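You operate a simulated robot arm through the tools that you are given. There is no shell and no other tool. Be economical: measure what you need, move in short steps, check, and stop when the job is done.

Carry out the task below with a simulated two-armed robot. There is one attempt and no reset: what you move stays moved.

TASK
Turn the heat knob of the washer to 40. Fetch the ribbed blue filter and stand it on the yellow tape roll. Put the green port cap on top of the filters box. Put the teal-handled jug in the hand basin bowl. Turn the fridge knob to 8 C. Shut the fridge door. Open the spares door of the workbench, take the pink-handled jug and leave it in the upper shelf of the bench cupboard, then shut the door. Fetch the red sink plug and set it on top of the lamps box. Press the stop button of the syrup stirrer two times. Shut the middle drawer of the workbench. Pick up the black-capped bottle with one hand, pass it to the other hand and put it in the drip tray. Close the cartridge drawer. Push the entrance door shut. Take the yellow filter and leave it in the catch tray. Do these in any order. Set down upright: ribbed blue filter, teal-handled jug, pink-handled jug, black-capped bottle.

Only the result counts: the job must be done as asked and must still hold three seconds after the hand-in. Knocking over, shifting, dropping, spilling or breaking anything else fails it. Lids that push on must go on centred and level and be pressed home; caps that screw on are set level and turned clockwise until they are tight.

THE ROBOT
Two 7-joint arms with four-finger grippers on one trunk, on a base that drives. Base frame: it is fixed to the floor where the robot stands at the start and does not move with it; the origin is under the middle of the robot, x ahead of it, y to its left, z up. Units: m, degrees, N and s.
The left shoulder is at the start at [0.04, 0.181, 1.048], the right one opposite. With the tool pointing down near the work surface each hand reaches from about 0.1 to 0.62 m from the robot's upright axis, wherever it stands, measured 20 degrees to its own side. Places, roughly: black-capped bottle (6x6x14 cm) [-3.8, -3.1, 0.9]; cartridge drawer [-2.7, -2.3, 0.3]; catch tray (31x17x8 cm) [-1.9, 0.4, 0.3]; drip tray inside [-0.3, -1.7, 0.5]; entrance door [-1.8, 5.2, 1.1]; filters box [-2.75, 5, 1.75]; fridge door [-0.3, 2.4, 0.4]; fridge knob [-0.1, 2.5, 0.8]; green port cap (6x6x5 cm) [0.6, 1.6, 0.9]; hand basin bowl (42x26 cm) [-0.88, 5.48, 0.72]; heat knob of the washer [0.7, 0, 0.8]; lamps box [0, 4, 1]; middle drawer of the workbench [0.1, 1.9, 0.4]; pink-handled jug [0, 3.25, 1]; red sink plug (7x7x6 cm) [-0.2, 4.1, 0.9]; ribbed blue filter (4x4x11 cm) [0.6, 1.5, 0.9]; spares door of the workbench [0.4, 0.9, 0.5]; stop button of the syrup stirrer [-0.4, 5.2, 1]; teal-handled jug [0.25, 2.5, 1]; upper shelf of the bench cupboard [0.8, 0.8, 0.5]; yellow filter (5x5x9 cm) [-3.2, 4.8, 0.6]; yellow tape roll (6x6x2 cm) [-2.9, 4.9, 0.5]. Payload 3.67 kg a hand.
Tool frame (each hand has its own): the origin (TCP) lies between the finger pads and is the grasp point; the fingertips stand 0.028 m ahead of it; z points along the fingers, y is the line along which they close. The gripper opens to 0.112 m. The gripper's body begins 0.073 m behind the TCP.
Orientation is that of the tool frame in the base frame, as a unit quaternion [w, x, y, z]. With the fingers straight down and closing along the base's y, the tool's x points along the base's -x, its y along +y and its z along -z.

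THE INTERFACE
- The arms move only by the tool nudge_tool. It takes "left_deltas", "right_deltas" or both (then of equal length, played together; a hand with none holds still); each is a list of rows, each a list of 6 numbers: the shift along the base's x, y, z in units of 500 mm (1.0 is 500 mm), then the turn, a rotation vector about the base's x, y, z in units of 120 degrees (1.0 is 120 degrees). In form: [[tx, ty, tz, wx, wy, wz], ...]. A call has 1 to 20 rows; each row is the pose to reach, as a shift and turn from the pose commanded when the call began. "left_grip" and "right_grip" are, for a hand that has rows, the closure, from 0 (fully open) to 1 (shut), set as the call begins (left out, the last holds). A call with a number of a shift or a turn outside -1 to 1 is refused whole. Rows are played at 5 a second. More than 0.05 m and 8.6 degrees between two rows, or a gripper value outside its range, and nothing of the call is played. A pose out of reach is approached as far as the arm can. The call stops where the force on the tool passes 40 N (or 10 N more than at its start, if that is more) or the arm is blocked; 0.2 s more then pass. The fingers move at their own pace and stop on an object; they squeeze with about 22 N. The grip force told is the motor's: it shows also when the fingers shut on nothing. Time passes only in rows, and 0.2 s behind the last, so rows that repeat a pose let the fingers close. The reply holds the time, the measured pose of the TCP, the force on the tool along the base axes, the opening and the grip force, in the units named above and with some noise, with the torque about the TCP (base axes, N m) and any sound that the robot's microphone picked up, and new pictures: "views" is both (left out), scene, wrist or none (wrist: the cameras of the hands that moved).
- Cameras (640 x 400 px; columns grow to the right, rows downward): "scene" is now at [0.0887, 0.0519, 1.2661]; the picture's right is [0.59, -0.80, 0.00], its down [-0.55, -0.40, -0.74] and it looks along [0.59, 0.44, -0.68] (base axes); focal length 261 px, centre (320, 200). "left" rides on the left gripper at [0.06, 0.018, -0.104] in its tool frame; the picture's right is [-0.29, 0.96, 0.00], its down [-0.80, -0.24, -0.55] and it looks along [-0.53, -0.16, 0.83] (tool axes); focal length 234 px, centre (320, 200). "right" rides on the right gripper at [0.06, -0.018, -0.104] in its tool frame; the picture's right is [0.29, 0.96, 0.00], its down [-0.80, 0.24, -0.55] and it looks along [-0.53, 0.16, 0.83] (tool axes); focal length 234 px, centre (320, 200). There is no depth. A picture from a camera that has moved, and an enlarged one, comes with that camera's place and axes in the base frame and with its lens.
- raise_lower(by): slides the trunk up (or, below 0, down) by that many m; the arms and the scene camera ride with it, the base frame stays. It gives what a move gives, with no picture.
- base_move(legs): drives the robot by 1 to 6 legs, each [ahead, left, turn to the left] in m, m and degrees, along the robot's own axes; the way and the turn of a leg run together, so that a leg with both is an arc; at most 1.5 m and 180 degrees a leg. The arms and the cameras ride along, it lands a little off, and it stops where it bumps. It gives what a move gives, and a new picture of the scene camera.
- turn_head(pan, tilt): turns the head with the scene camera to pan (to the left, within 86 degrees either way) and tilt (down, from -29 to 69), counted from straight ahead of the robot. It gives what a move gives, and a new picture of the scene camera.
- close_up(camera, box): a new picture of the part [left, top, right, bottom] of that camera's present view, enlarged. The clock stands still meanwhile.
- job_done(): hands the job in; it is judged then, once.

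Work in short steps. Places have to be worked out from the pictures, the camera data and where the tool is seen: move nearer, look again, correct. Check each grasp and each placing, and mend what went wrong. You have 567 turns and 360 pictures in all, those below and enlarged ones among them. Open the grippers and draw the arms clear of the work before you hand the job in, unless the task says otherwise; then end with one line.

The tools are called as name(argument=value, ...) on one line, values as JSON. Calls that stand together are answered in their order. nudge_tool: Moves the arms, as the interface text tells. Its arguments: {"type":"object","properties":{"left_deltas":{"type":"array"},"left_grip":{"type":"number"},"right_deltas":{"type":"array"},"right_grip":{"type":"number"},"views":{"type":"string","enum":["both","scene","wrist","none"]}},"required":[]} The other tools are called the same way: raise_lower (by) slides the trunk up or down; base_move (legs) drives the base; turn_head (pan, tilt) turns the head that bears the scene camera; close_up (camera, box) takes an enlarged picture of a part of a camera's view; job_done () hands the job in.

At the start:

```text
t: 0.0
left_eef_pos: [0.3983, 0.5189, 0.9854]
left_orientation: [0.0, -0.001, 1.0, 0.0]
left_wrist_force: [-0.6, -0.5, -0.4]
left_ft_torque: [-0.01, -0.04, 0.03]
left_finger_gap: 0.112
left_gripper_force: 0.1
right_eef_pos: [0.5062, 0.0026, 0.9531]
right_orientation: [0.0, 0.0, 1.0, 0.0]
right_wrist_force: [0.5, -0.2, -0.8]
right_ft_torque: [0.02, -0.02, -0.04]
right_finger_gap: 0.1117
right_gripper_force: 0.1
trunk travel left (down, up): [-0.168, 0.345]
robot x, y, heading: [0.0021, -0.0007, -0.1]
head pan, tilt: [36.4, 42.7]
```

scene: 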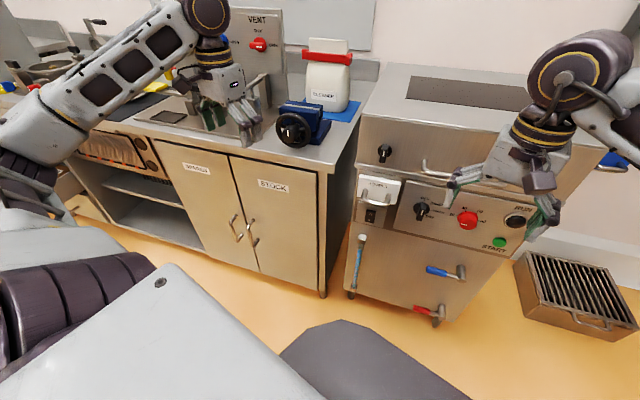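
right: 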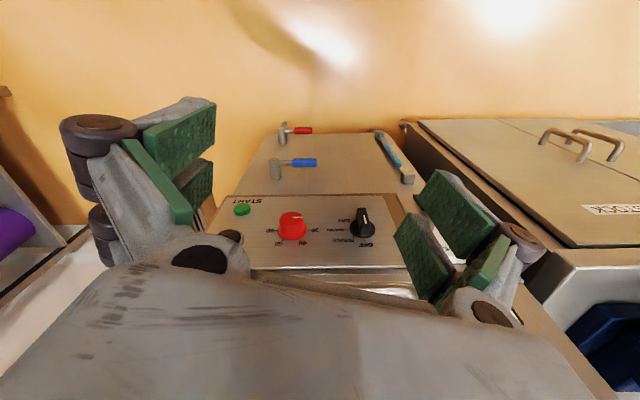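
left: 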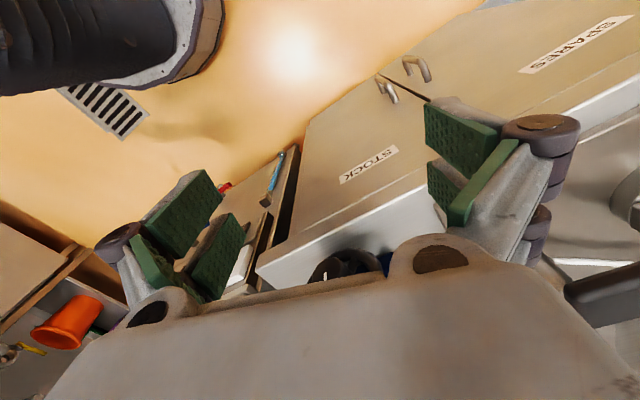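

The washer panel is in front of the right hand; I zoom on the red heat knob to read its scale.

close_up(camera="scene", box=[380, 160, 560, 272])

close_up(camera="right", box=[220, 180, 420, 305])

```text
3.56 times, centred on (470, 216) of scene
camera zoom: at [0.0887, 0.0519, 1.2661], right [0.59, -0.8, 0.0], down [-0.55, -0.4, -0.74], along [0.59, 0.44, -0.68], focal length 928 px, centre (-213, 143)
```

zoom: 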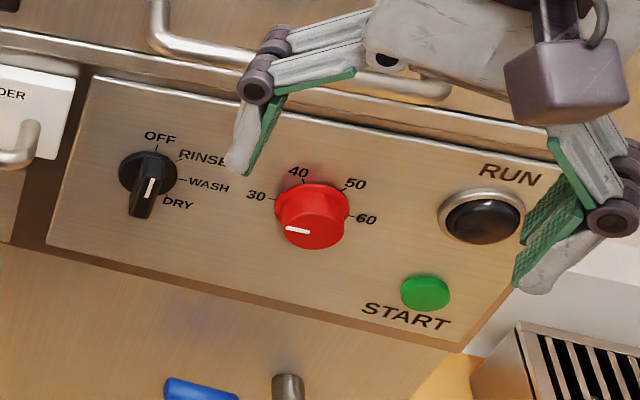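

```text
3.20 times, centred on (320, 242) of right
camera zoom: at [0.4465, -0.0158, 1.0571], right [-0.29, 0.96, 0.0], down [0.8, 0.24, 0.55], along [0.53, 0.16, -0.83], focal length 749 px, centre (320, 64)
```

zoom: 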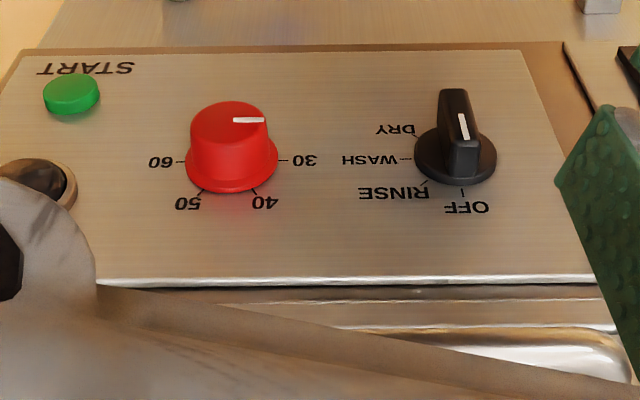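

The panel is vertical at x≈0.69, with the knob about [0.68, 0.017, 0.75] pointing at 30; 40 is 60° clockwise. I swing the right hand to point forward in front of it.

nudge_tool(right_deltas=[[0, 0, -0.034, 0, -0.0625, 0], [0, 0, -0.068, 0, -0.125, 0], [0, 0.01, -0.1, 0, -0.1875, 0], [0, 0.01, -0.135, 0, -0.25, 0], [0, 0.01, -0.17, 0, -0.3125, 0], [0, 0.02, -0.2, 0, -0.375, 0], [0, 0.02, -0.235, 0, -0.4375, 0], [0, 0.02, -0.27, 0, -0.5, 0], [0, 0.03, -0.305, 0, -0.5625, 0], [0, 0.03, -0.34, 0, -0.625, 0], [0, 0.03, -0.37, 0, -0.6875, 0], [0.02, 0.03, -0.406, 0, -0.75, 0]], right_grip=0.3)

```text
t: 2.6
left_eef_pos: [0.3994, 0.5192, 0.9848]
left_orientation: [0.001, 0.0, 1.0, -0.001]
left_wrist_force: [0.0, 0.1, 0.4]
left_ft_torque: [0.02, 0.03, 0.02]
left_finger_gap: 0.112
left_gripper_force: 0.1
right_eef_pos: [0.5159, 0.0184, 0.7497]
right_orientation: [0.708, -0.001, 0.706, 0.001]
right_wrist_force: [0.2, -0.4, -0.2]
right_ft_torque: [-0.01, -0.02, 0.02]
right_finger_gap: 0.0785
right_gripper_force: 0.0
trunk travel left (down, up): [-0.168, 0.345]
robot x, y, heading: [-0.0032, -0.0011, 0.1]
head pan, tilt: [36.4, 42.7]
camera scene: at [0.0891, 0.0526, 1.266], right [0.59, -0.8, 0.0], down [-0.55, -0.4, -0.73], along [0.59, 0.44, -0.68], focal length 261 px, centre (320, 200)
camera right: at [0.4119, -0.0012, 0.6897], right [0.0, 0.96, -0.29], down [-0.56, 0.24, 0.8], along [0.83, 0.16, 0.53], focal length 234 px, centre (320, 200)
```

scene: 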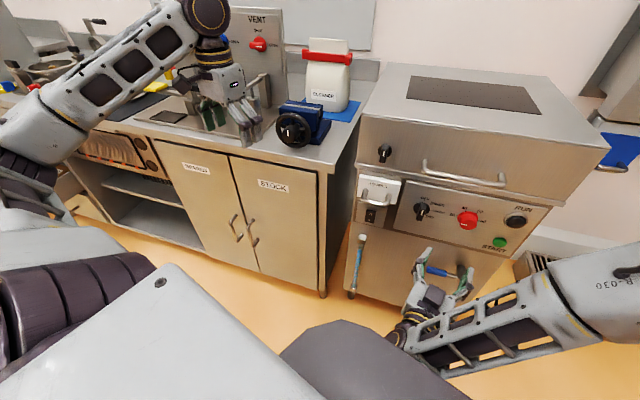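
right: 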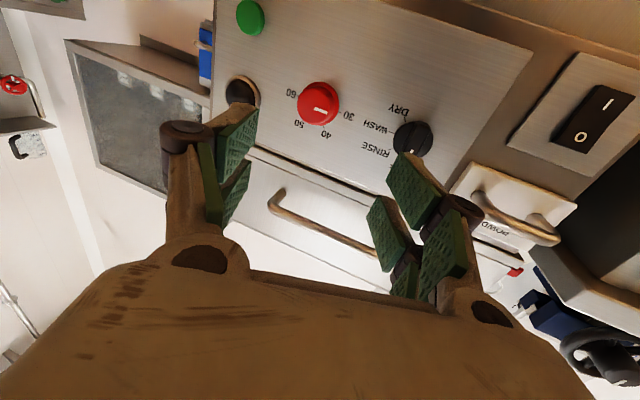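

Wrist camera puts the knob near [0.68, 0.013, 0.743]. I move closer and look again.

nudge_tool(right_deltas=[[0.07, -0.005, -0.01, 0, 0, 0], [0.14, -0.01, -0.014, 0, 0, 0]], views="wrist")

```text
t: 3.2
left_eef_pos: [0.3983, 0.5186, 0.9856]
left_orientation: [0.0, -0.001, 1.0, 0.0]
left_wrist_force: [-1.1, -0.3, 0.0]
left_ft_torque: [0.01, 0.04, -0.02]
left_finger_gap: 0.1121
left_gripper_force: 0.1
right_eef_pos: [0.5814, 0.0267, 0.7523]
right_orientation: [0.706, 0.001, 0.708, -0.002]
right_wrist_force: [0.0, 0.1, 0.7]
right_ft_torque: [0.01, -0.04, -0.02]
right_finger_gap: 0.0782
right_gripper_force: 0.1
right hand out of reach, approached as far as the arm can: row 1, 2
trunk travel left (down, up): [-0.168, 0.345]
robot x, y, heading: [-0.0025, -0.002, -0.1]
head pan, tilt: [36.4, 42.7]
camera right: at [0.477, 0.0082, 0.6928], right [0.0, 0.96, -0.29], down [-0.55, 0.24, 0.8], along [0.84, 0.15, 0.53], focal length 234 px, centre (320, 200)
```

right: 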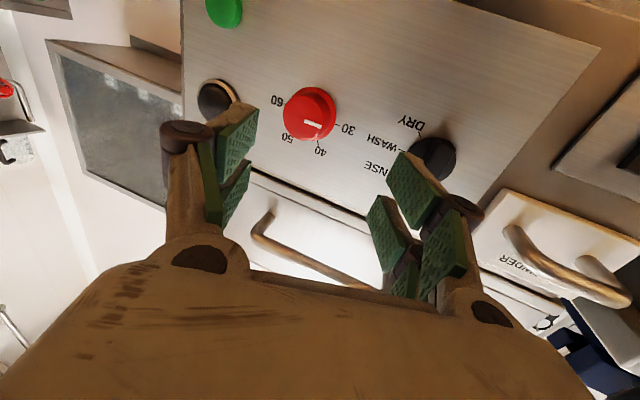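

Arm is at its limit; I pull the hand back and drive the base ahead 0.15 m, then approach again.

nudge_tool(right_deltas=[[-0.08, -0.02, -0.01, 0, 0, 0], [-0.17, -0.02, -0.018, 0, 0, 0], [-0.26, -0.02, -0.018, 0, 0, 0], [-0.34, -0.02, -0.018, 0, 0, 0]], views="none")

base_move(legs=[[0.16, 0, 0]])

close_up(camera="right", box=[200, 50, 440, 200])

```text
t: 4.4
left_eef_pos: [0.3981, 0.5184, 0.9847]
left_orientation: [0.0, 0.001, 1.0, -0.001]
left_wrist_force: [0.1, 0.1, 0.1]
left_ft_torque: [-0.02, -0.02, -0.04]
left_finger_gap: 0.1121
left_gripper_force: 0.1
right_eef_pos: [0.4648, 0.0058, 0.7673]
right_orientation: [0.735, 0.022, 0.678, -0.016]
right_wrist_force: [0.3, 0.5, -0.6]
right_ft_torque: [0.0, 0.02, -0.01]
right_finger_gap: 0.0781
right_gripper_force: 0.1
right hand out of reach, approached as far as the arm can: row 4
trunk travel left (down, up): [-0.168, 0.345]
robot x, y, heading: [-0.001, -0.0026, -0.0]
head pan, tilt: [36.4, 42.7]
stopped in row 4 (right hand): the arm was blocked; the commanded pose is now the measured one
```

```text
t: 5.8
left_eef_pos: [0.5568, 0.5201, 0.9849]
left_orientation: [-0.001, -0.001, 1.0, 0.0]
left_wrist_force: [0.3, -0.3, -0.7]
left_ft_torque: [0.03, 0.04, -0.01]
left_finger_gap: 0.1121
left_gripper_force: 0.0
right_eef_pos: [0.6227, 0.0067, 0.7656]
right_orientation: [0.734, 0.022, 0.678, -0.016]
right_wrist_force: [0.9, -0.3, -0.1]
right_ft_torque: [-0.02, -0.03, 0.04]
right_finger_gap: 0.0783
right_gripper_force: 0.1
trunk travel left (down, up): [-0.168, 0.345]
robot x, y, heading: [0.1571, -0.0022, 0.3]
head pan, tilt: [36.4, 42.7]
camera scene: at [0.2483, 0.0522, 1.266], right [0.59, -0.8, 0.0], down [-0.55, -0.4, -0.73], along [0.59, 0.44, -0.68], focal length 261 px, centre (320, 200)
```

scene: 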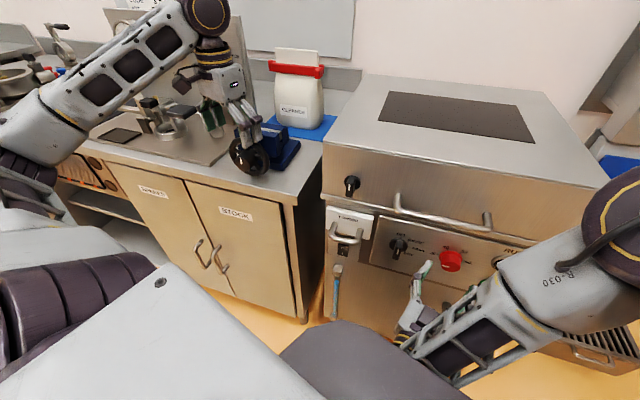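

```text
2.67 times, centred on (320, 125) of right
camera zoom: at [0.5234, -0.0064, 0.6978], right [0.07, 0.96, -0.28], down [-0.6, 0.26, 0.75], along [0.79, 0.11, 0.6], focal length 624 px, centre (320, 400)
```

zoom: 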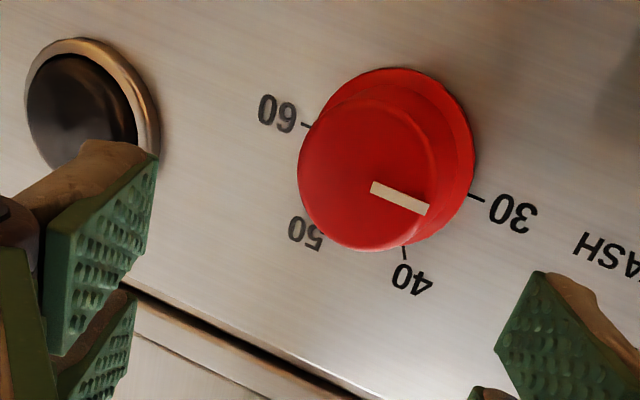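

Knob front is near [0.663, 0.008, 0.741], panel ≈0.685. I level the hand, lower it, advance and look before closing.

nudge_tool(right_deltas=[[-0.01, 0.0, -0.025, -0.002, 0.02, 0.013], [0, 0.002, -0.048, -0.004, 0.0385, 0.0257], [0.05, 0.002, -0.048, -0.004, 0.0385, 0.0257]], views="wrist")

```text
t: 6.6
left_eef_pos: [0.5555, 0.5201, 0.9846]
left_orientation: [0.001, -0.001, 1.0, 0.0]
left_wrist_force: [0.4, -0.5, 0.0]
left_ft_torque: [-0.04, 0.0, -0.02]
left_finger_gap: 0.112
left_gripper_force: 0.0
right_eef_pos: [0.6449, 0.0093, 0.7425]
right_orientation: [0.706, -0.002, 0.708, 0.0]
right_wrist_force: [0.3, -0.1, -0.7]
right_ft_torque: [0.01, -0.02, -0.03]
right_finger_gap: 0.0785
right_gripper_force: 0.2
right hand out of reach, approached as far as the arm can: row 1
trunk travel left (down, up): [-0.168, 0.345]
robot x, y, heading: [0.1562, 0.0036, 0.3]
head pan, tilt: [36.4, 42.7]
camera right: at [0.5403, -0.0114, 0.6817], right [-0.01, 0.96, -0.29], down [-0.55, 0.24, 0.8], along [0.83, 0.17, 0.53], focal length 234 px, centre (320, 200)
```

right: 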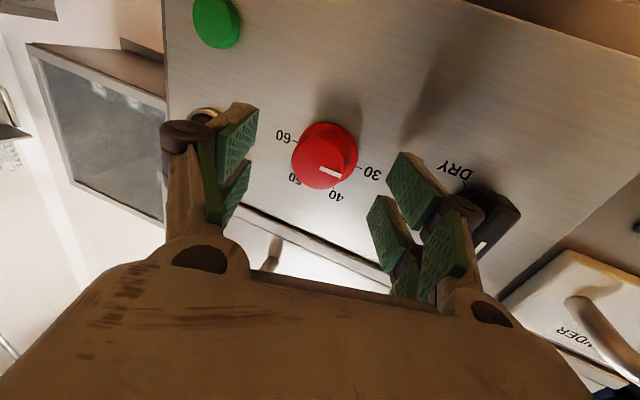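

Knob front now estimated at x≈0.68, well aligned; I advance 25 mm more.

nudge_tool(right_deltas=[[0.025, 0.004, -0.002, 0, 0, 0], [0.05, 0.004, -0.002, 0, 0, 0]], views="wrist")

```text
t: 7.2
left_eef_pos: [0.5554, 0.5198, 0.9856]
left_orientation: [0.0, 0.0, 1.0, 0.0]
left_wrist_force: [-0.1, -0.6, 0.1]
left_ft_torque: [-0.01, 0.02, -0.02]
left_finger_gap: 0.1119
left_gripper_force: 0.1
right_eef_pos: [0.671, 0.0117, 0.743]
right_orientation: [0.707, 0.0, 0.707, 0.0]
right_wrist_force: [-0.6, 0.0, -0.1]
right_ft_torque: [0.01, 0.0, 0.03]
right_finger_gap: 0.0783
right_gripper_force: 0.0
trunk travel left (down, up): [-0.168, 0.345]
robot x, y, heading: [0.1565, -0.0008, -0.1]
head pan, tilt: [36.4, 42.7]
camera right: at [0.5666, -0.007, 0.6834], right [0.0, 0.96, -0.29], down [-0.55, 0.24, 0.8], along [0.83, 0.16, 0.53], focal length 234 px, centre (320, 200)
```

right: 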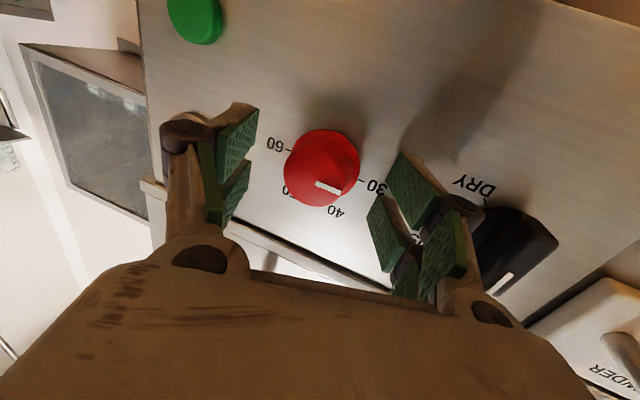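

Fingertips straddle the knob at its base. Close the grip, then turn +60° about x.

nudge_tool(right_deltas=[[0, 0, 0, 0, 0, 0], [0, 0, 0, 0, 0, 0], [0, 0, 0, 0, 0, 0]], right_grip=1, views="none")

nudge_tool(right_deltas=[[0, 0, 0, 0.0625, 0, 0], [0, 0, 0, 0.125, 0, 0], [0, 0, 0, 0.1875, 0, 0], [0, 0, 0, 0.25, 0, 0], [0, 0, 0, 0.3125, 0, 0], [0, 0, 0, 0.375, 0, 0], [0, 0, 0, 0.4375, 0, 0], [0, 0, 0, 0.5, 0, 0], [0, 0, 0, 0.5, 0, 0]], views="wrist")

```text
t: 8.2
left_eef_pos: [0.5498, 0.5215, 0.986]
left_orientation: [0.002, -0.002, 1.0, 0.0]
left_wrist_force: [-0.3, -0.8, -0.2]
left_ft_torque: [0.01, -0.01, -0.04]
left_finger_gap: 0.1119
left_gripper_force: 0.1
right_eef_pos: [0.6598, 0.0222, 0.7419]
right_orientation: [0.702, -0.005, 0.712, 0.009]
right_wrist_force: [-33.5, 6.9, 2.6]
right_ft_torque: [-0.03, -0.31, 0.44]
right_finger_gap: 0.0001
right_gripper_force: 35.5
trunk travel left (down, up): [-0.168, 0.345]
robot x, y, heading: [0.1576, 0.0039, 0.1]
head pan, tilt: [36.4, 42.7]
stopped in row 3 (right hand): the force on the tool passed its limit at 53 N (the readings are from after the stop); the commanded pose is now the measured one
```

```text
t: 8.7
left_eef_pos: [0.5522, 0.5197, 0.9855]
left_orientation: [0.0, -0.002, 1.0, 0.001]
left_wrist_force: [-0.1, 0.4, -0.7]
left_ft_torque: [0.04, 0.05, -0.01]
left_finger_gap: 0.112
left_gripper_force: 0.1
right_eef_pos: [0.6603, 0.0187, 0.7418]
right_orientation: [0.7, 0.045, 0.71, 0.057]
right_wrist_force: [-18.5, -1.9, 4.6]
right_ft_torque: [0.07, -0.3, 0.09]
right_finger_gap: 0.0005
right_gripper_force: 35.7
trunk travel left (down, up): [-0.168, 0.345]
robot x, y, heading: [0.1538, -0.0001, 0.4]
head pan, tilt: [36.4, 42.7]
stopped in row 2 (right hand): the force on the tool passed its limit at 46 N (the readings are from after the stop); the commanded pose is now the measured one
camera right: at [0.5551, 0.0075, 0.6802], right [-0.02, 0.99, -0.15], down [-0.55, 0.11, 0.83], along [0.84, 0.1, 0.54], focal length 234 px, centre (320, 200)
```

right: 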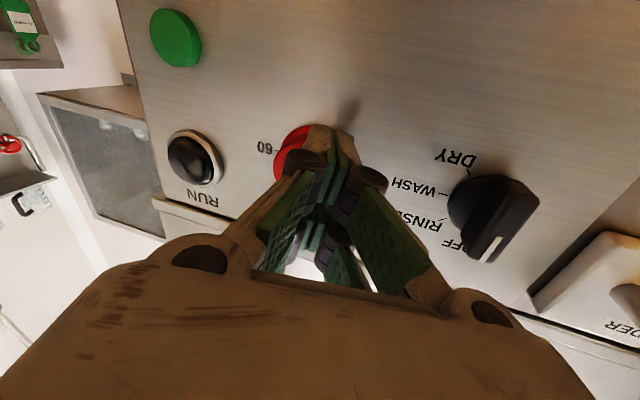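

The fingers slipped off: knob front is at x≈0.686, so I need to go deeper. Back off, open, undo the roll and look.

nudge_tool(right_deltas=[[-0.03, -0.01, 0, 0, 0, 0], [-0.06, -0.018, 0, -0.03, 0, 0], [-0.06, -0.018, 0, -0.065, -0.0, 0]], right_grip=0.4, views="wrist")

```text
t: 9.4
left_eef_pos: [0.5521, 0.5212, 0.9856]
left_orientation: [-0.001, -0.002, 1.0, -0.001]
left_wrist_force: [0.3, -0.3, -0.4]
left_ft_torque: [0.01, 0.0, 0.01]
left_finger_gap: 0.112
left_gripper_force: 0.0
right_eef_pos: [0.6322, 0.0094, 0.7409]
right_orientation: [0.702, -0.004, 0.712, 0.008]
right_wrist_force: [0.0, -0.5, -0.2]
right_ft_torque: [0.02, 0.02, -0.01]
right_finger_gap: 0.067
right_gripper_force: 0.1
trunk travel left (down, up): [-0.168, 0.345]
robot x, y, heading: [0.1559, 0.0018, 0.2]
head pan, tilt: [36.4, 42.7]
camera right: at [0.5278, -0.0103, 0.6829], right [-0.02, 0.96, -0.28], down [-0.55, 0.23, 0.81], along [0.84, 0.17, 0.52], focal length 234 px, centre (320, 200)
```

right: 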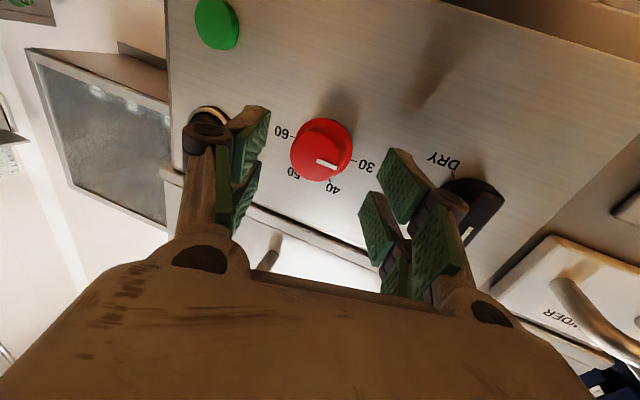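

Straighten the hand and advance to x≈0.69 in small steps.

nudge_tool(right_deltas=[[0.03, 0.004, 0.003, -0.003, -0.007, -0.008], [0.06, 0.003, 0.003, -0.003, -0.007, -0.008], [0.08, 0.003, 0.003, -0.003, -0.007, -0.008], [0.1, 0.003, 0.003, -0.003, -0.007, -0.008], [0.12, 0.003, 0.003, -0.003, -0.007, -0.008]], views="wrist")

```text
t: 10.7
left_eef_pos: [0.5508, 0.5223, 0.9852]
left_orientation: [0.001, -0.002, 1.0, -0.001]
left_wrist_force: [-0.4, -0.6, 0.2]
left_ft_torque: [0.0, -0.01, 0.03]
left_finger_gap: 0.1121
left_gripper_force: 0.0
right_eef_pos: [0.6881, 0.018, 0.7461]
right_orientation: [0.705, 0.0, 0.709, -0.001]
right_wrist_force: [-17.3, 4.0, -3.3]
right_ft_torque: [-0.16, -0.4, 0.66]
right_finger_gap: 0.078
right_gripper_force: 6.2
right hand out of reach, approached as far as the arm can: row 4, 5
trunk travel left (down, up): [-0.168, 0.345]
robot x, y, heading: [0.1565, 0.0019, 0.1]
head pan, tilt: [36.4, 42.7]
camera right: at [0.5834, -0.0009, 0.6863], right [0.0, 0.96, -0.29], down [-0.55, 0.24, 0.8], along [0.84, 0.16, 0.53], focal length 234 px, centre (320, 200)
```

right: 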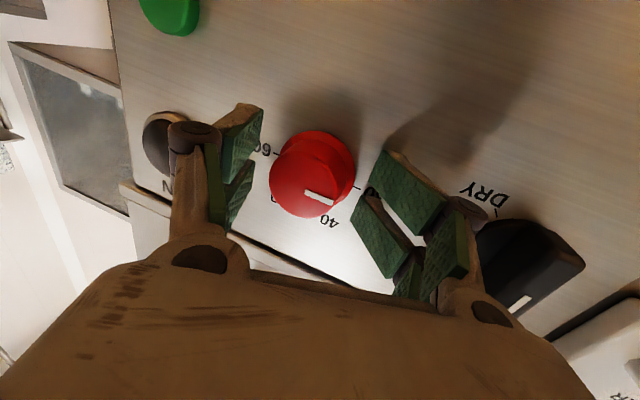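

Panel contacted at tip x≈0.715 but the arm is at its limit. I back off, drive ahead 6 cm, and reapproach.

nudge_tool(right_deltas=[[-0.08, -0.01, -0.01, 0, 0, 0], [-0.16, -0.014, -0.01, 0, 0, 0]], views="none")

base_move(legs=[[0.05, 0, 0]])

```text
t: 11.2
left_eef_pos: [0.5539, 0.52, 0.9858]
left_orientation: [0.0, -0.001, 1.0, 0.0]
left_wrist_force: [0.2, 0.8, -0.1]
left_ft_torque: [-0.01, -0.02, -0.01]
left_finger_gap: 0.112
left_gripper_force: 0.2
right_eef_pos: [0.6259, 0.0039, 0.7517]
right_orientation: [0.719, 0.01, 0.695, -0.008]
right_wrist_force: [-0.8, -0.5, -0.2]
right_ft_torque: [0.01, 0.01, 0.03]
right_finger_gap: 0.0672
right_gripper_force: 0.1
trunk travel left (down, up): [-0.168, 0.345]
robot x, y, heading: [0.155, -0.0016, 0.4]
head pan, tilt: [36.4, 42.7]
```

```text
t: 12.2
left_eef_pos: [0.6045, 0.5212, 0.9838]
left_orientation: [-0.001, -0.001, 1.0, 0.0]
left_wrist_force: [0.8, -0.1, -1.7]
left_ft_torque: [0.0, 0.05, 0.02]
left_finger_gap: 0.1121
left_gripper_force: 0.0
right_eef_pos: [0.6754, 0.0052, 0.7485]
right_orientation: [0.717, 0.01, 0.697, -0.007]
right_wrist_force: [0.5, -0.8, -0.2]
right_ft_torque: [-0.02, -0.02, -0.03]
right_finger_gap: 0.0673
right_gripper_force: 0.2
trunk travel left (down, up): [-0.168, 0.345]
robot x, y, heading: [0.2039, -0.0002, 0.2]
head pan, tilt: [36.4, 42.7]
camera scene: at [0.297, 0.0529, 1.2659], right [0.6, -0.8, 0.0], down [-0.55, -0.4, -0.73], along [0.59, 0.44, -0.68], focal length 261 px, centre (320, 200)
```

scene: 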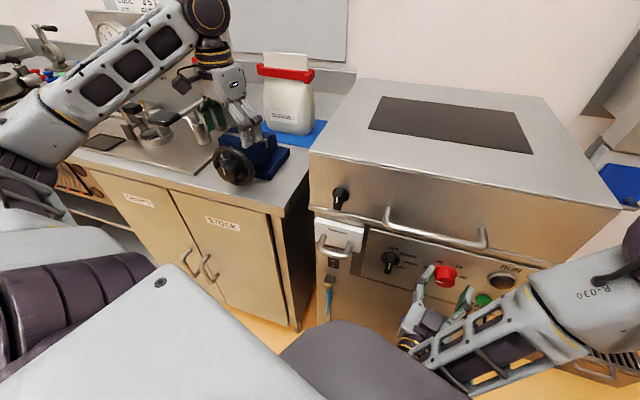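

Now the hand is at x=0.675 with reach to spare. Fine alignment to [0.684, 0.011, 0.742].

nudge_tool(right_deltas=[[0, 0.012, -0.013, -0.002, 0.0135, 0.0115], [0.018, 0.012, -0.013, -0.002, 0.0135, 0.0115]], views="wrist")

```text
t: 12.8
left_eef_pos: [0.6025, 0.5216, 0.9853]
left_orientation: [0.001, -0.002, 1.0, 0.0]
left_wrist_force: [-0.5, -0.7, 0.2]
left_ft_torque: [0.02, 0.0, 0.0]
left_finger_gap: 0.1122
left_gripper_force: 0.0
right_eef_pos: [0.6824, 0.0106, 0.7437]
right_orientation: [0.707, -0.001, 0.707, 0.002]
right_wrist_force: [-4.5, -1.9, -3.0]
right_ft_torque: [-0.09, 0.05, 0.16]
right_finger_gap: 0.0678
right_gripper_force: 0.1
trunk travel left (down, up): [-0.168, 0.345]
robot x, y, heading: [0.2086, 0.0008, 0.1]
head pan, tilt: [36.4, 42.7]
camera right: at [0.5777, -0.0089, 0.6836], right [0.0, 0.96, -0.29], down [-0.55, 0.24, 0.8], along [0.83, 0.16, 0.53], focal length 234 px, centre (320, 200)
```

right: 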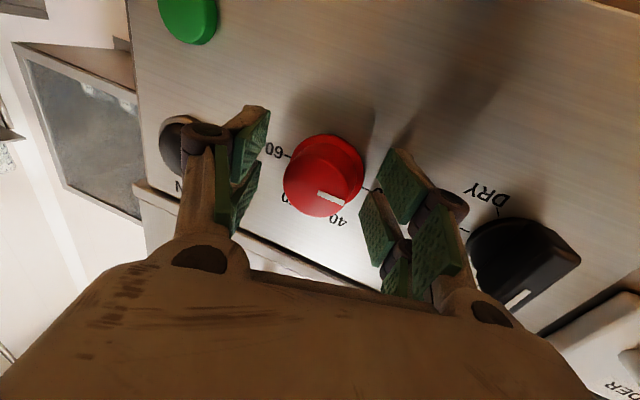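

Just touching the panel. Back off 2 mm and close gradually.

nudge_tool(right_deltas=[[-0.004, 0, -0.002, 0, 0, 0], [-0.004, 0, -0.002, 0, 0, 0]], right_grip=0.62, views="none")

nudge_tool(right_deltas=[[0, 0, 0, 0, 0, 0]], right_grip=0.8, views="wrist")

```text
t: 13.4
left_eef_pos: [0.6008, 0.5208, 0.9841]
left_orientation: [0.0, 0.0, 1.0, 0.0]
left_wrist_force: [0.3, -0.1, 0.5]
left_ft_torque: [0.0, 0.0, 0.03]
left_finger_gap: 0.112
left_gripper_force: 0.0
right_eef_pos: [0.6803, 0.0106, 0.743]
right_orientation: [0.707, -0.002, 0.707, 0.002]
right_wrist_force: [-0.5, 6.9, 1.0]
right_ft_torque: [-0.01, -0.05, 0.19]
right_finger_gap: 0.0465
right_gripper_force: 3.2
trunk travel left (down, up): [-0.168, 0.345]
robot x, y, heading: [0.2071, -0.0039, 0.4]
head pan, tilt: [36.4, 42.7]
```

```text
t: 13.8
left_eef_pos: [0.6018, 0.522, 0.9847]
left_orientation: [0.0, -0.003, 1.0, 0.0]
left_wrist_force: [-0.6, 0.5, -0.4]
left_ft_torque: [0.01, -0.01, -0.04]
left_finger_gap: 0.1117
left_gripper_force: 0.0
right_eef_pos: [0.6802, 0.0123, 0.7429]
right_orientation: [0.707, -0.001, 0.707, 0.001]
right_wrist_force: [-0.1, 12.5, 0.4]
right_ft_torque: [0.02, -0.14, 0.48]
right_finger_gap: 0.0444
right_gripper_force: 44.5
trunk travel left (down, up): [-0.168, 0.345]
robot x, y, heading: [0.2039, 0.0011, 0.1]
head pan, tilt: [36.4, 42.7]
camera right: at [0.5761, -0.0072, 0.6829], right [0.0, 0.96, -0.29], down [-0.56, 0.24, 0.8], along [0.83, 0.16, 0.53], focal length 234 px, centre (320, 200)
```

right: 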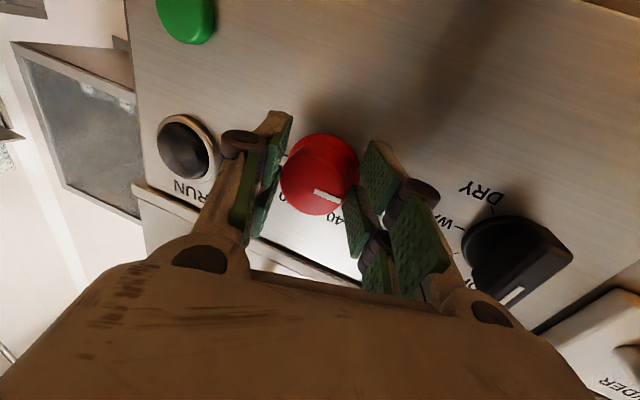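

Knob gripped (gap 44 mm). Turn +60° about x, with slight y re-centring.

nudge_tool(right_deltas=[[0, 0.006, 0, 0, 0, 0], [0, 0.006, 0, 0.0625, 0, 0], [0, 0.006, 0, 0.125, 0, 0], [0, 0.006, 0, 0.1875, 0, 0], [0, 0.006, 0, 0.25, 0, 0], [0, 0.006, 0, 0.3125, 0, 0], [0, 0.006, 0, 0.375, 0, 0], [0, 0.006, 0, 0.4375, 0, 0], [0, 0.006, 0, 0.5, 0, 0], [0, 0.006, 0, 0.5, 0, 0]], views="wrist")

```text
t: 16.0
left_eef_pos: [0.6011, 0.5212, 0.9855]
left_orientation: [0.0, -0.001, 1.0, 0.001]
left_wrist_force: [-0.2, -0.8, 0.0]
left_ft_torque: [0.02, 0.05, -0.01]
left_finger_gap: 0.1123
left_gripper_force: 0.2
right_eef_pos: [0.6789, 0.018, 0.7455]
right_orientation: [0.613, 0.352, 0.609, 0.361]
right_wrist_force: [-11.5, 6.7, 9.1]
right_ft_torque: [0.23, -1.2, -0.3]
right_finger_gap: 0.0422
right_gripper_force: 44.8
trunk travel left (down, up): [-0.168, 0.345]
robot x, y, heading: [0.2082, -0.0011, 0.2]
head pan, tilt: [36.4, 42.7]
stopped in row 10 (right hand): the force on the tool passed its limit at 40 N (the readings are from after the stop); the commanded pose is now the measured one
camera right: at [0.5758, 0.0596, 0.6997], right [-0.01, 0.72, 0.69], down [-0.56, -0.58, 0.59], along [0.83, -0.38, 0.41], focal length 234 px, centre (320, 200)
```

right: 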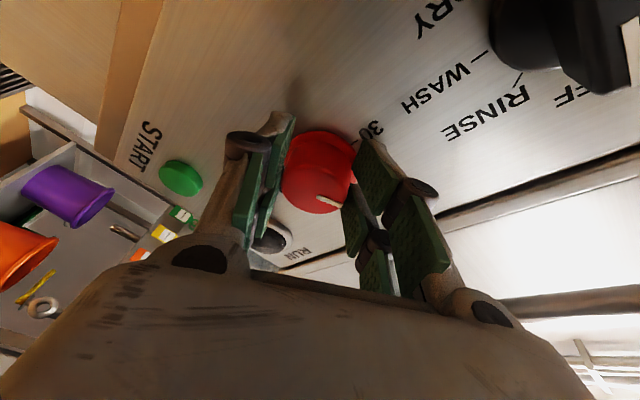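

Turn completed; release, back off and check the mark.

nudge_tool(right_deltas=[[0, 0, 0, 0, 0, 0], [-0.06, 0, 0, 0, 0, 0], [-0.14, 0, 0, -0.06, 0, 0], [-0.14, 0, 0, -0.12, 0, 0], [-0.14, 0, 0, -0.18, 0, 0], [-0.14, 0, 0, -0.24, 0, 0], [-0.14, 0, 0, -0.3, 0, 0], [-0.14, 0, 0, -0.36, 0, 0], [-0.14, 0, 0, -0.42, 0, 0], [-0.14, 0, 0, -0.5, 0, 0]], right_grip=0.3, views="none")

close_up(camera="right", box=[200, 50, 440, 200])

```text
refused: row 10 steps farther than a row can; nothing moved
```

```text
2.67 times, centred on (320, 125) of right
camera zoom: at [0.5758, 0.0596, 0.6997], right [-0.01, 0.72, 0.69], down [-0.56, -0.58, 0.59], along [0.83, -0.38, 0.41], focal length 624 px, centre (320, 400)
```

zoom: 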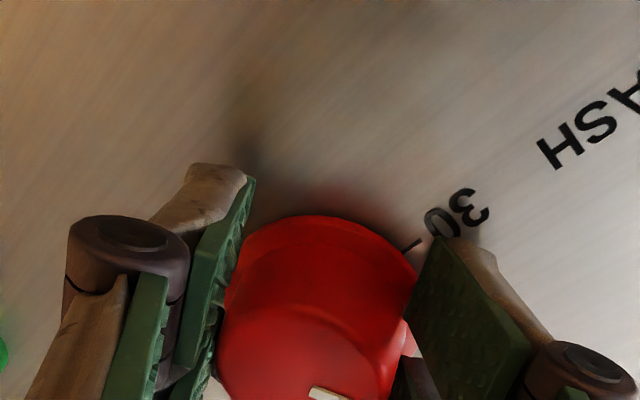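

Step limit on turns; repeat with smaller final steps.

nudge_tool(right_deltas=[[0, 0, 0, 0, 0, 0], [-0.06, 0, 0, 0, 0, 0], [-0.14, 0, 0, -0.06, 0, 0], [-0.14, 0, 0, -0.12, 0, 0], [-0.14, 0, 0, -0.18, 0, 0], [-0.14, 0, 0, -0.24, 0, 0], [-0.14, 0, 0, -0.3, 0, 0], [-0.14, 0, 0, -0.36, 0, 0], [-0.14, 0, 0, -0.42, 0, 0], [-0.14, 0, 0, -0.48, 0, 0]], right_grip=0.3, views="none")

close_up(camera="right", box=[200, 50, 440, 200])

```text
t: 18.4
left_eef_pos: [0.6019, 0.5215, 0.9856]
left_orientation: [0.0, -0.001, 1.0, 0.0]
left_wrist_force: [-0.1, 0.7, 0.3]
left_ft_torque: [-0.01, 0.03, -0.01]
left_finger_gap: 0.1121
left_gripper_force: 0.1
right_eef_pos: [0.6672, 0.0123, 0.7689]
right_orientation: [0.734, 0.036, 0.679, 0.009]
right_wrist_force: [0.1, 0.5, 0.2]
right_ft_torque: [-0.04, 0.04, -0.01]
right_finger_gap: 0.0782
right_gripper_force: 0.1
right hand out of reach, approached as far as the arm can: row 3, 4, 5, 6, 7, 8, 9, 10
trunk travel left (down, up): [-0.168, 0.345]
robot x, y, heading: [0.209, 0.0021, 0.2]
head pan, tilt: [36.4, 42.7]
stopped in row 10 (right hand): the arm was blocked; the commanded pose is now the measured one
```

```text
2.67 times, centred on (320, 125) of right
camera zoom: at [0.5683, 0.0012, 0.7], right [0.06, 0.97, -0.22], down [-0.61, 0.21, 0.77], along [0.79, 0.09, 0.6], focal length 624 px, centre (320, 400)
```

zoom: 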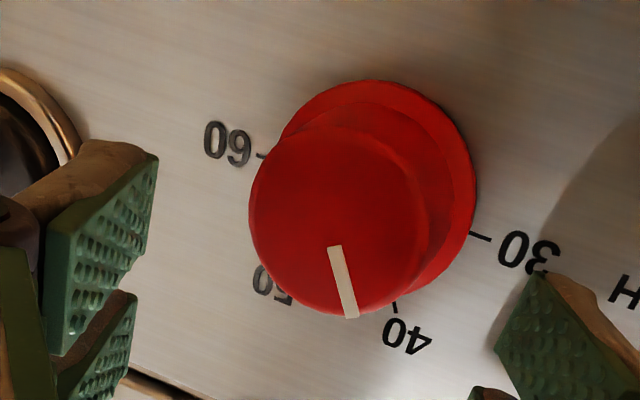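

Mark is at 40. Next: back away from the washer and turn the head to view the bench cupboard.

base_move(legs=[[-0.4, 0.2, 0]])

```text
t: 21.1
left_eef_pos: [0.2096, 0.7156, 0.9865]
left_orientation: [0.0, 0.002, 1.0, 0.0]
left_wrist_force: [0.3, -1.1, -0.8]
left_ft_torque: [-0.03, -0.04, -0.02]
left_finger_gap: 0.1121
left_gripper_force: 0.2
right_eef_pos: [0.2708, 0.2062, 0.7687]
right_orientation: [0.734, 0.039, 0.678, 0.006]
right_wrist_force: [0.3, 0.3, -0.6]
right_ft_torque: [0.0, 0.0, 0.05]
right_finger_gap: 0.0784
right_gripper_force: 0.0
trunk travel left (down, up): [-0.168, 0.345]
robot x, y, heading: [-0.1899, 0.1965, -0.3]
head pan, tilt: [36.4, 42.7]
camera scene: at [-0.1022, 0.2507, 1.2662], right [0.59, -0.81, 0.0], down [-0.55, -0.4, -0.74], along [0.59, 0.43, -0.68], focal length 261 px, centre (320, 200)
```

scene: 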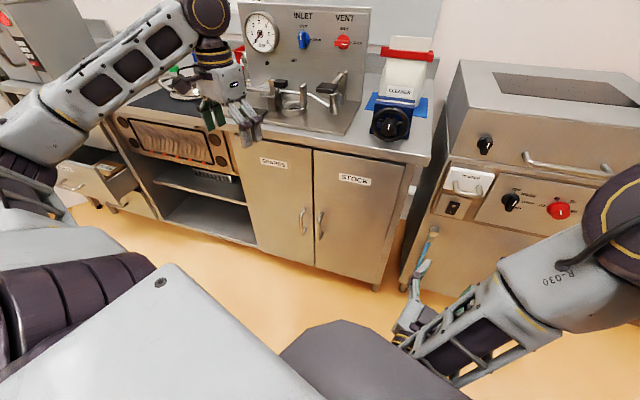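

Slide left 0.35 m to face the cupboard doors, then view.

base_move(legs=[[0, 0.35, 0]])

turn_head(pan=10, tilt=40)

```text
t: 23.4
left_eef_pos: [0.2074, 1.0617, 0.984]
left_orientation: [0.0, 0.0, 1.0, 0.0]
left_wrist_force: [-0.3, 0.1, -0.2]
left_ft_torque: [-0.03, 0.01, 0.01]
left_finger_gap: 0.1119
left_gripper_force: 0.1
right_eef_pos: [0.2724, 0.5526, 0.7704]
right_orientation: [0.734, 0.037, 0.678, 0.007]
right_wrist_force: [0.1, 0.3, 0.0]
right_ft_torque: [-0.03, -0.01, -0.01]
right_finger_gap: 0.0782
right_gripper_force: 0.0
trunk travel left (down, up): [-0.168, 0.345]
robot x, y, heading: [-0.1902, 0.5432, 0.2]
head pan, tilt: [36.4, 42.7]
camera scene: at [-0.1013, 0.5956, 1.266], right [0.6, -0.8, 0.0], down [-0.54, -0.4, -0.73], along [0.59, 0.44, -0.68], focal length 261 px, centre (320, 200)
```

scene: 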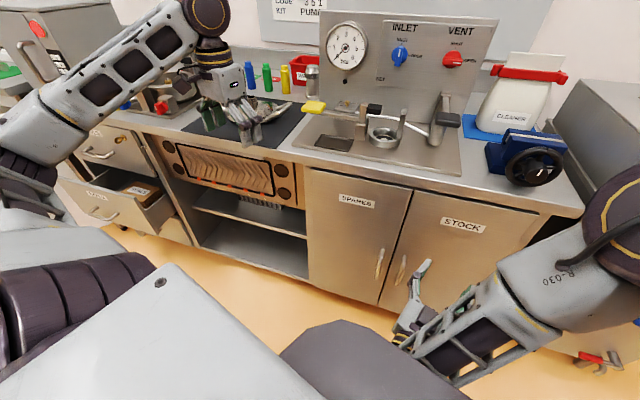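

```text
t: 24.3
left_eef_pos: [0.2077, 1.0623, 0.9843]
left_orientation: [0.0, -0.001, 1.0, 0.0]
left_wrist_force: [-0.1, -0.4, -0.5]
left_ft_torque: [0.0, 0.0, -0.05]
left_finger_gap: 0.1119
left_gripper_force: 0.0
right_eef_pos: [0.273, 0.5529, 0.7693]
right_orientation: [0.734, 0.038, 0.678, 0.008]
right_wrist_force: [0.7, 0.7, 0.0]
right_ft_torque: [0.01, 0.0, -0.01]
right_finger_gap: 0.0782
right_gripper_force: 0.2
trunk travel left (down, up): [-0.168, 0.345]
robot x, y, heading: [-0.1863, 0.5433, -0.0]
head pan, tilt: [10.0, 40.0]
camera scene: at [-0.0844, 0.5603, 1.27], right [0.18, -0.98, 0.0], down [-0.63, -0.11, -0.77], along [0.75, 0.13, -0.64], focal length 261 px, centre (320, 200)
```

scene: 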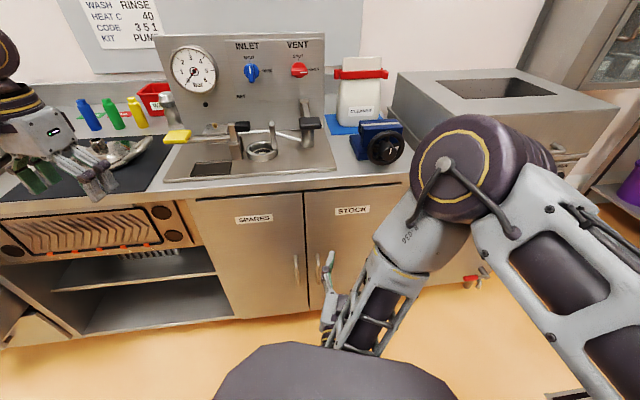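

Spares handle is about [0.37, 0.725, 0.55], hinge on the left near y=1.03. I bring the left hand forward-pointing in front of it, moving the right hand out of the way.

nudge_tool(left_deltas=[[0.01, -0.05, -0.06, 0, -0.058, 0], [0.02, -0.1, -0.12, 0, -0.116, 0], [0.03, -0.15, -0.18, 0, -0.174, 0], [0.04, -0.2, -0.24, 0, -0.232, 0], [0.05, -0.25, -0.3, 0, -0.29, 0], [0.06, -0.3, -0.36, 0, -0.348, 0], [0.07, -0.35, -0.42, 0, -0.406, 0], [0.08, -0.4, -0.48, 0, -0.464, 0], [0.09, -0.45, -0.54, 0, -0.522, 0], [0.1, -0.5, -0.6, 0, -0.58, 0], [0.11, -0.55, -0.66, 0, -0.638, 0], [0.12, -0.6, -0.72, 0, -0.696, 0], [0.13, -0.65, -0.78, 0, -0.75, 0], [0.13, -0.67, -0.83, 0, -0.75, 0]], left_grip=0.4, right_deltas=[[0, -0.05, 0, 0, 0, 0], [0, -0.1, 0, 0, 0, 0], [0, -0.15, 0, 0, 0, 0], [0, -0.2, 0, 0, 0, 0], [0, -0.25, 0, 0, 0, 0], [0, -0.3, 0, 0, 0, 0], [0, -0.35, 0, 0, 0, 0], [0, -0.4, 0, 0, 0, 0], [0, -0.4, 0, 0, 0, 0], [0, -0.4, 0, 0, 0, 0], [0, -0.4, 0, 0, 0, 0], [0, -0.4, 0, 0, 0, 0], [0, -0.4, 0, 0, 0, 0], [0, -0.4, 0, 0, 0, 0]])

```text
t: 27.5
left_eef_pos: [0.2566, 0.7454, 0.5558]
left_orientation: [0.699, 0.049, 0.714, 0.009]
left_wrist_force: [-0.2, 0.3, 1.6]
left_ft_torque: [0.02, 0.04, -0.02]
left_finger_gap: 0.0672
left_gripper_force: 0.0
left hand out of reach, approached as far as the arm can: row 5, 6, 7, 8
right_eef_pos: [0.293, 0.4768, 0.8381]
right_orientation: [0.732, 0.038, 0.68, 0.007]
right_wrist_force: [-0.7, -0.2, 0.0]
right_ft_torque: [-0.04, -0.02, -0.02]
right_finger_gap: 0.0781
right_gripper_force: 0.0
right hand out of reach, approached as far as the arm can: row 1, 2, 3, 4, 5, 6, 7, 8, 9, 10, 11, 12, 13, 14
trunk travel left (down, up): [-0.168, 0.345]
robot x, y, heading: [-0.1923, 0.5419, 0.0]
head pan, tilt: [10.0, 40.0]
stopped in row 14 (left hand): the arm was blocked; the commanded pose is now the measured one
camera scene: at [-0.0845, 0.5602, 1.2695], right [0.18, -0.98, 0.0], down [-0.63, -0.11, -0.77], along [0.75, 0.13, -0.64], focal length 261 px, centre (320, 200)
camera right: at [0.1938, 0.4656, 0.7683], right [0.06, 0.97, -0.22], down [-0.6, 0.21, 0.77], along [0.8, 0.09, 0.6], focal length 234 px, centre (320, 200)
camera left: at [0.1524, 0.7734, 0.5014], right [0.06, 0.93, 0.36], down [-0.55, -0.27, 0.79], along [0.83, -0.25, 0.5], focal length 234 px, centre (320, 200)
```

scene: 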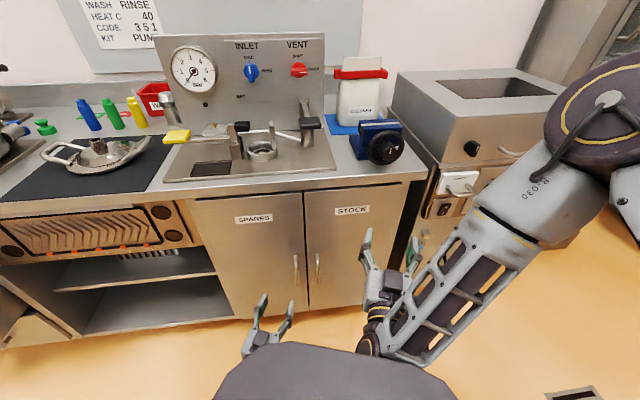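
right: 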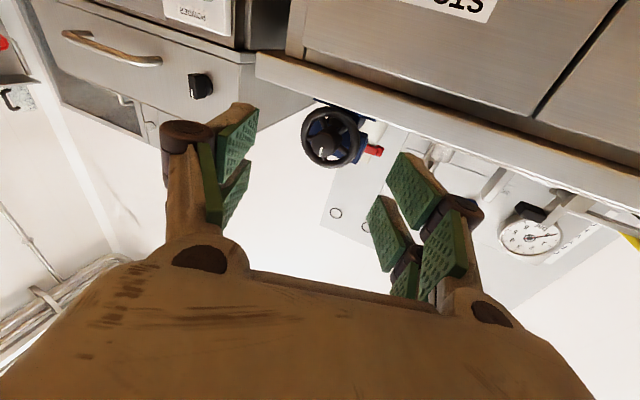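
left: 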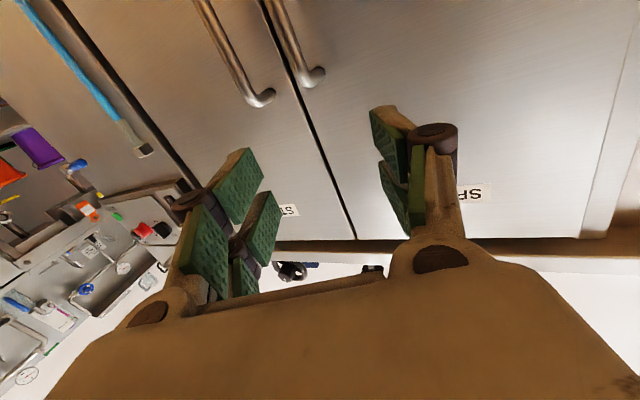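

Wrist view puts the spares handle lower: top end z≈0.515, y≈0.74. Lower the trunk 0.1 m, then straighten the left hand.

raise_lower(by=-0.1)

nudge_tool(left_deltas=[[0.05, 0, 0, -0.02, -0.005, 0.014], [0.09, 0, -0.01, -0.039, -0.01, 0.027]], views="wrist")

```text
t: 28.8
left_eef_pos: [0.2557, 0.7449, 0.4549]
left_orientation: [0.698, 0.049, 0.714, 0.01]
left_wrist_force: [-0.2, 0.4, 0.6]
left_ft_torque: [-0.01, -0.01, -0.04]
left_finger_gap: 0.0669
left_gripper_force: 0.1
right_eef_pos: [0.2936, 0.4755, 0.7359]
right_orientation: [0.733, 0.037, 0.68, 0.008]
right_wrist_force: [0.1, 0.9, 0.3]
right_ft_torque: [0.01, 0.03, -0.03]
right_finger_gap: 0.0783
right_gripper_force: 0.0
trunk travel left (down, up): [-0.068, 0.445]
robot x, y, heading: [-0.1848, 0.5418, -0.0]
head pan, tilt: [10.0, 40.0]
```

```text
t: 29.4
left_eef_pos: [0.2897, 0.7558, 0.4397]
left_orientation: [0.699, 0.02, 0.715, 0.007]
left_wrist_force: [-0.1, -0.5, -0.7]
left_ft_torque: [-0.01, -0.03, 0.01]
left_finger_gap: 0.0675
left_gripper_force: 0.0
right_eef_pos: [0.2942, 0.4761, 0.7365]
right_orientation: [0.733, 0.037, 0.68, 0.008]
right_wrist_force: [0.2, 0.6, -0.5]
right_ft_torque: [-0.03, 0.02, -0.01]
right_finger_gap: 0.0783
right_gripper_force: 0.0
trunk travel left (down, up): [-0.068, 0.445]
robot x, y, heading: [-0.1903, 0.5414, 0.0]
head pan, tilt: [10.0, 40.0]
camera left: at [0.1857, 0.7768, 0.3837], right [0.02, 0.95, 0.32], down [-0.54, -0.26, 0.8], along [0.84, -0.19, 0.51], focal length 234 px, centre (320, 200)
```

left: 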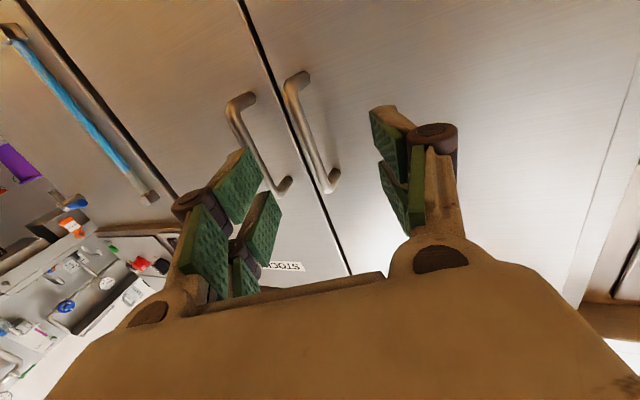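

Handle is at about x 0.43, y 0.735, z 0.40–0.52. Align the left hand and drive ahead 9 cm.

nudge_tool(left_deltas=[[0, -0.042, 0.04, -0.018, -0.011, 0.009], [0, -0.042, 0.04, -0.018, -0.011, 0.009]], views="none")

base_move(legs=[[0.09, 0, 0]])

close_up(camera="left", box=[120, 0, 520, 250])

```text
t: 30.0
left_eef_pos: [0.2961, 0.7464, 0.4626]
left_orientation: [0.715, 0.026, 0.699, 0.009]
left_wrist_force: [-0.9, 0.3, -0.4]
left_ft_torque: [0.04, 0.04, -0.02]
left_finger_gap: 0.0673
left_gripper_force: 0.1
right_eef_pos: [0.2947, 0.4759, 0.7365]
right_orientation: [0.733, 0.039, 0.679, 0.007]
right_wrist_force: [-0.4, -0.3, 0.8]
right_ft_torque: [0.01, 0.0, -0.01]
right_finger_gap: 0.0783
right_gripper_force: 0.3
trunk travel left (down, up): [-0.068, 0.445]
robot x, y, heading: [-0.1889, 0.5442, -0.1]
head pan, tilt: [10.0, 40.0]
```

```text
t: 31.1
left_eef_pos: [0.3862, 0.7452, 0.4633]
left_orientation: [0.714, 0.026, 0.699, 0.008]
left_wrist_force: [0.7, 0.7, 0.4]
left_ft_torque: [0.0, -0.03, 0.02]
left_finger_gap: 0.0668
left_gripper_force: 0.1
right_eef_pos: [0.3818, 0.4766, 0.734]
right_orientation: [0.732, 0.039, 0.68, 0.007]
right_wrist_force: [1.3, -0.5, -0.7]
right_ft_torque: [0.04, 0.0, 0.03]
right_finger_gap: 0.0782
right_gripper_force: 0.0
trunk travel left (down, up): [-0.068, 0.445]
robot x, y, heading: [-0.1011, 0.5396, 0.0]
head pan, tilt: [10.0, 40.0]
camera scene: at [0.0048, 0.5601, 1.1685], right [0.18, -0.98, 0.0], down [-0.63, -0.11, -0.77], along [0.75, 0.13, -0.64], focal length 261 px, centre (320, 200)
```

scene: 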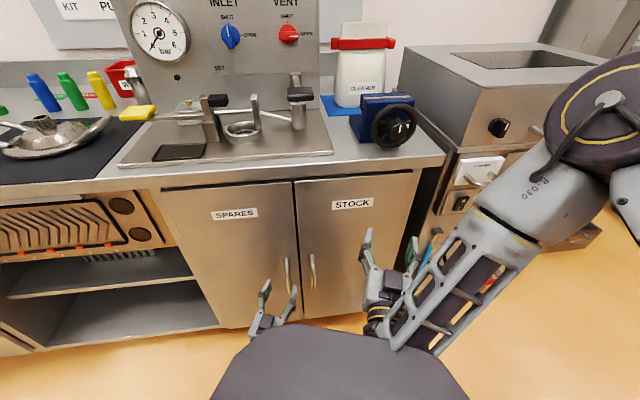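

```text
1.60 times, centred on (320, 125) of left
camera zoom: at [0.2845, 0.7692, 0.404], right [0.02, 0.94, 0.33], down [-0.58, -0.26, 0.77], along [0.82, -0.21, 0.54], focal length 375 px, centre (320, 320)
```

zoom: 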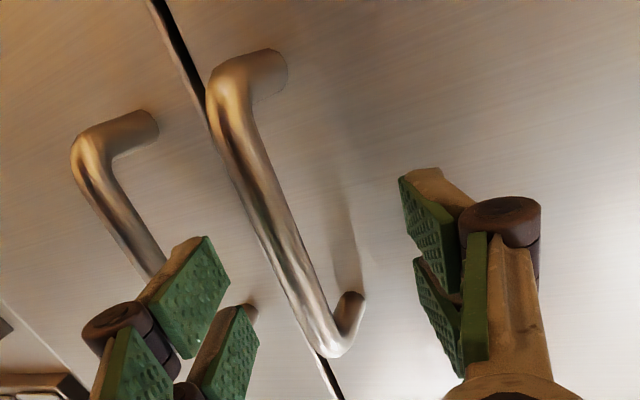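

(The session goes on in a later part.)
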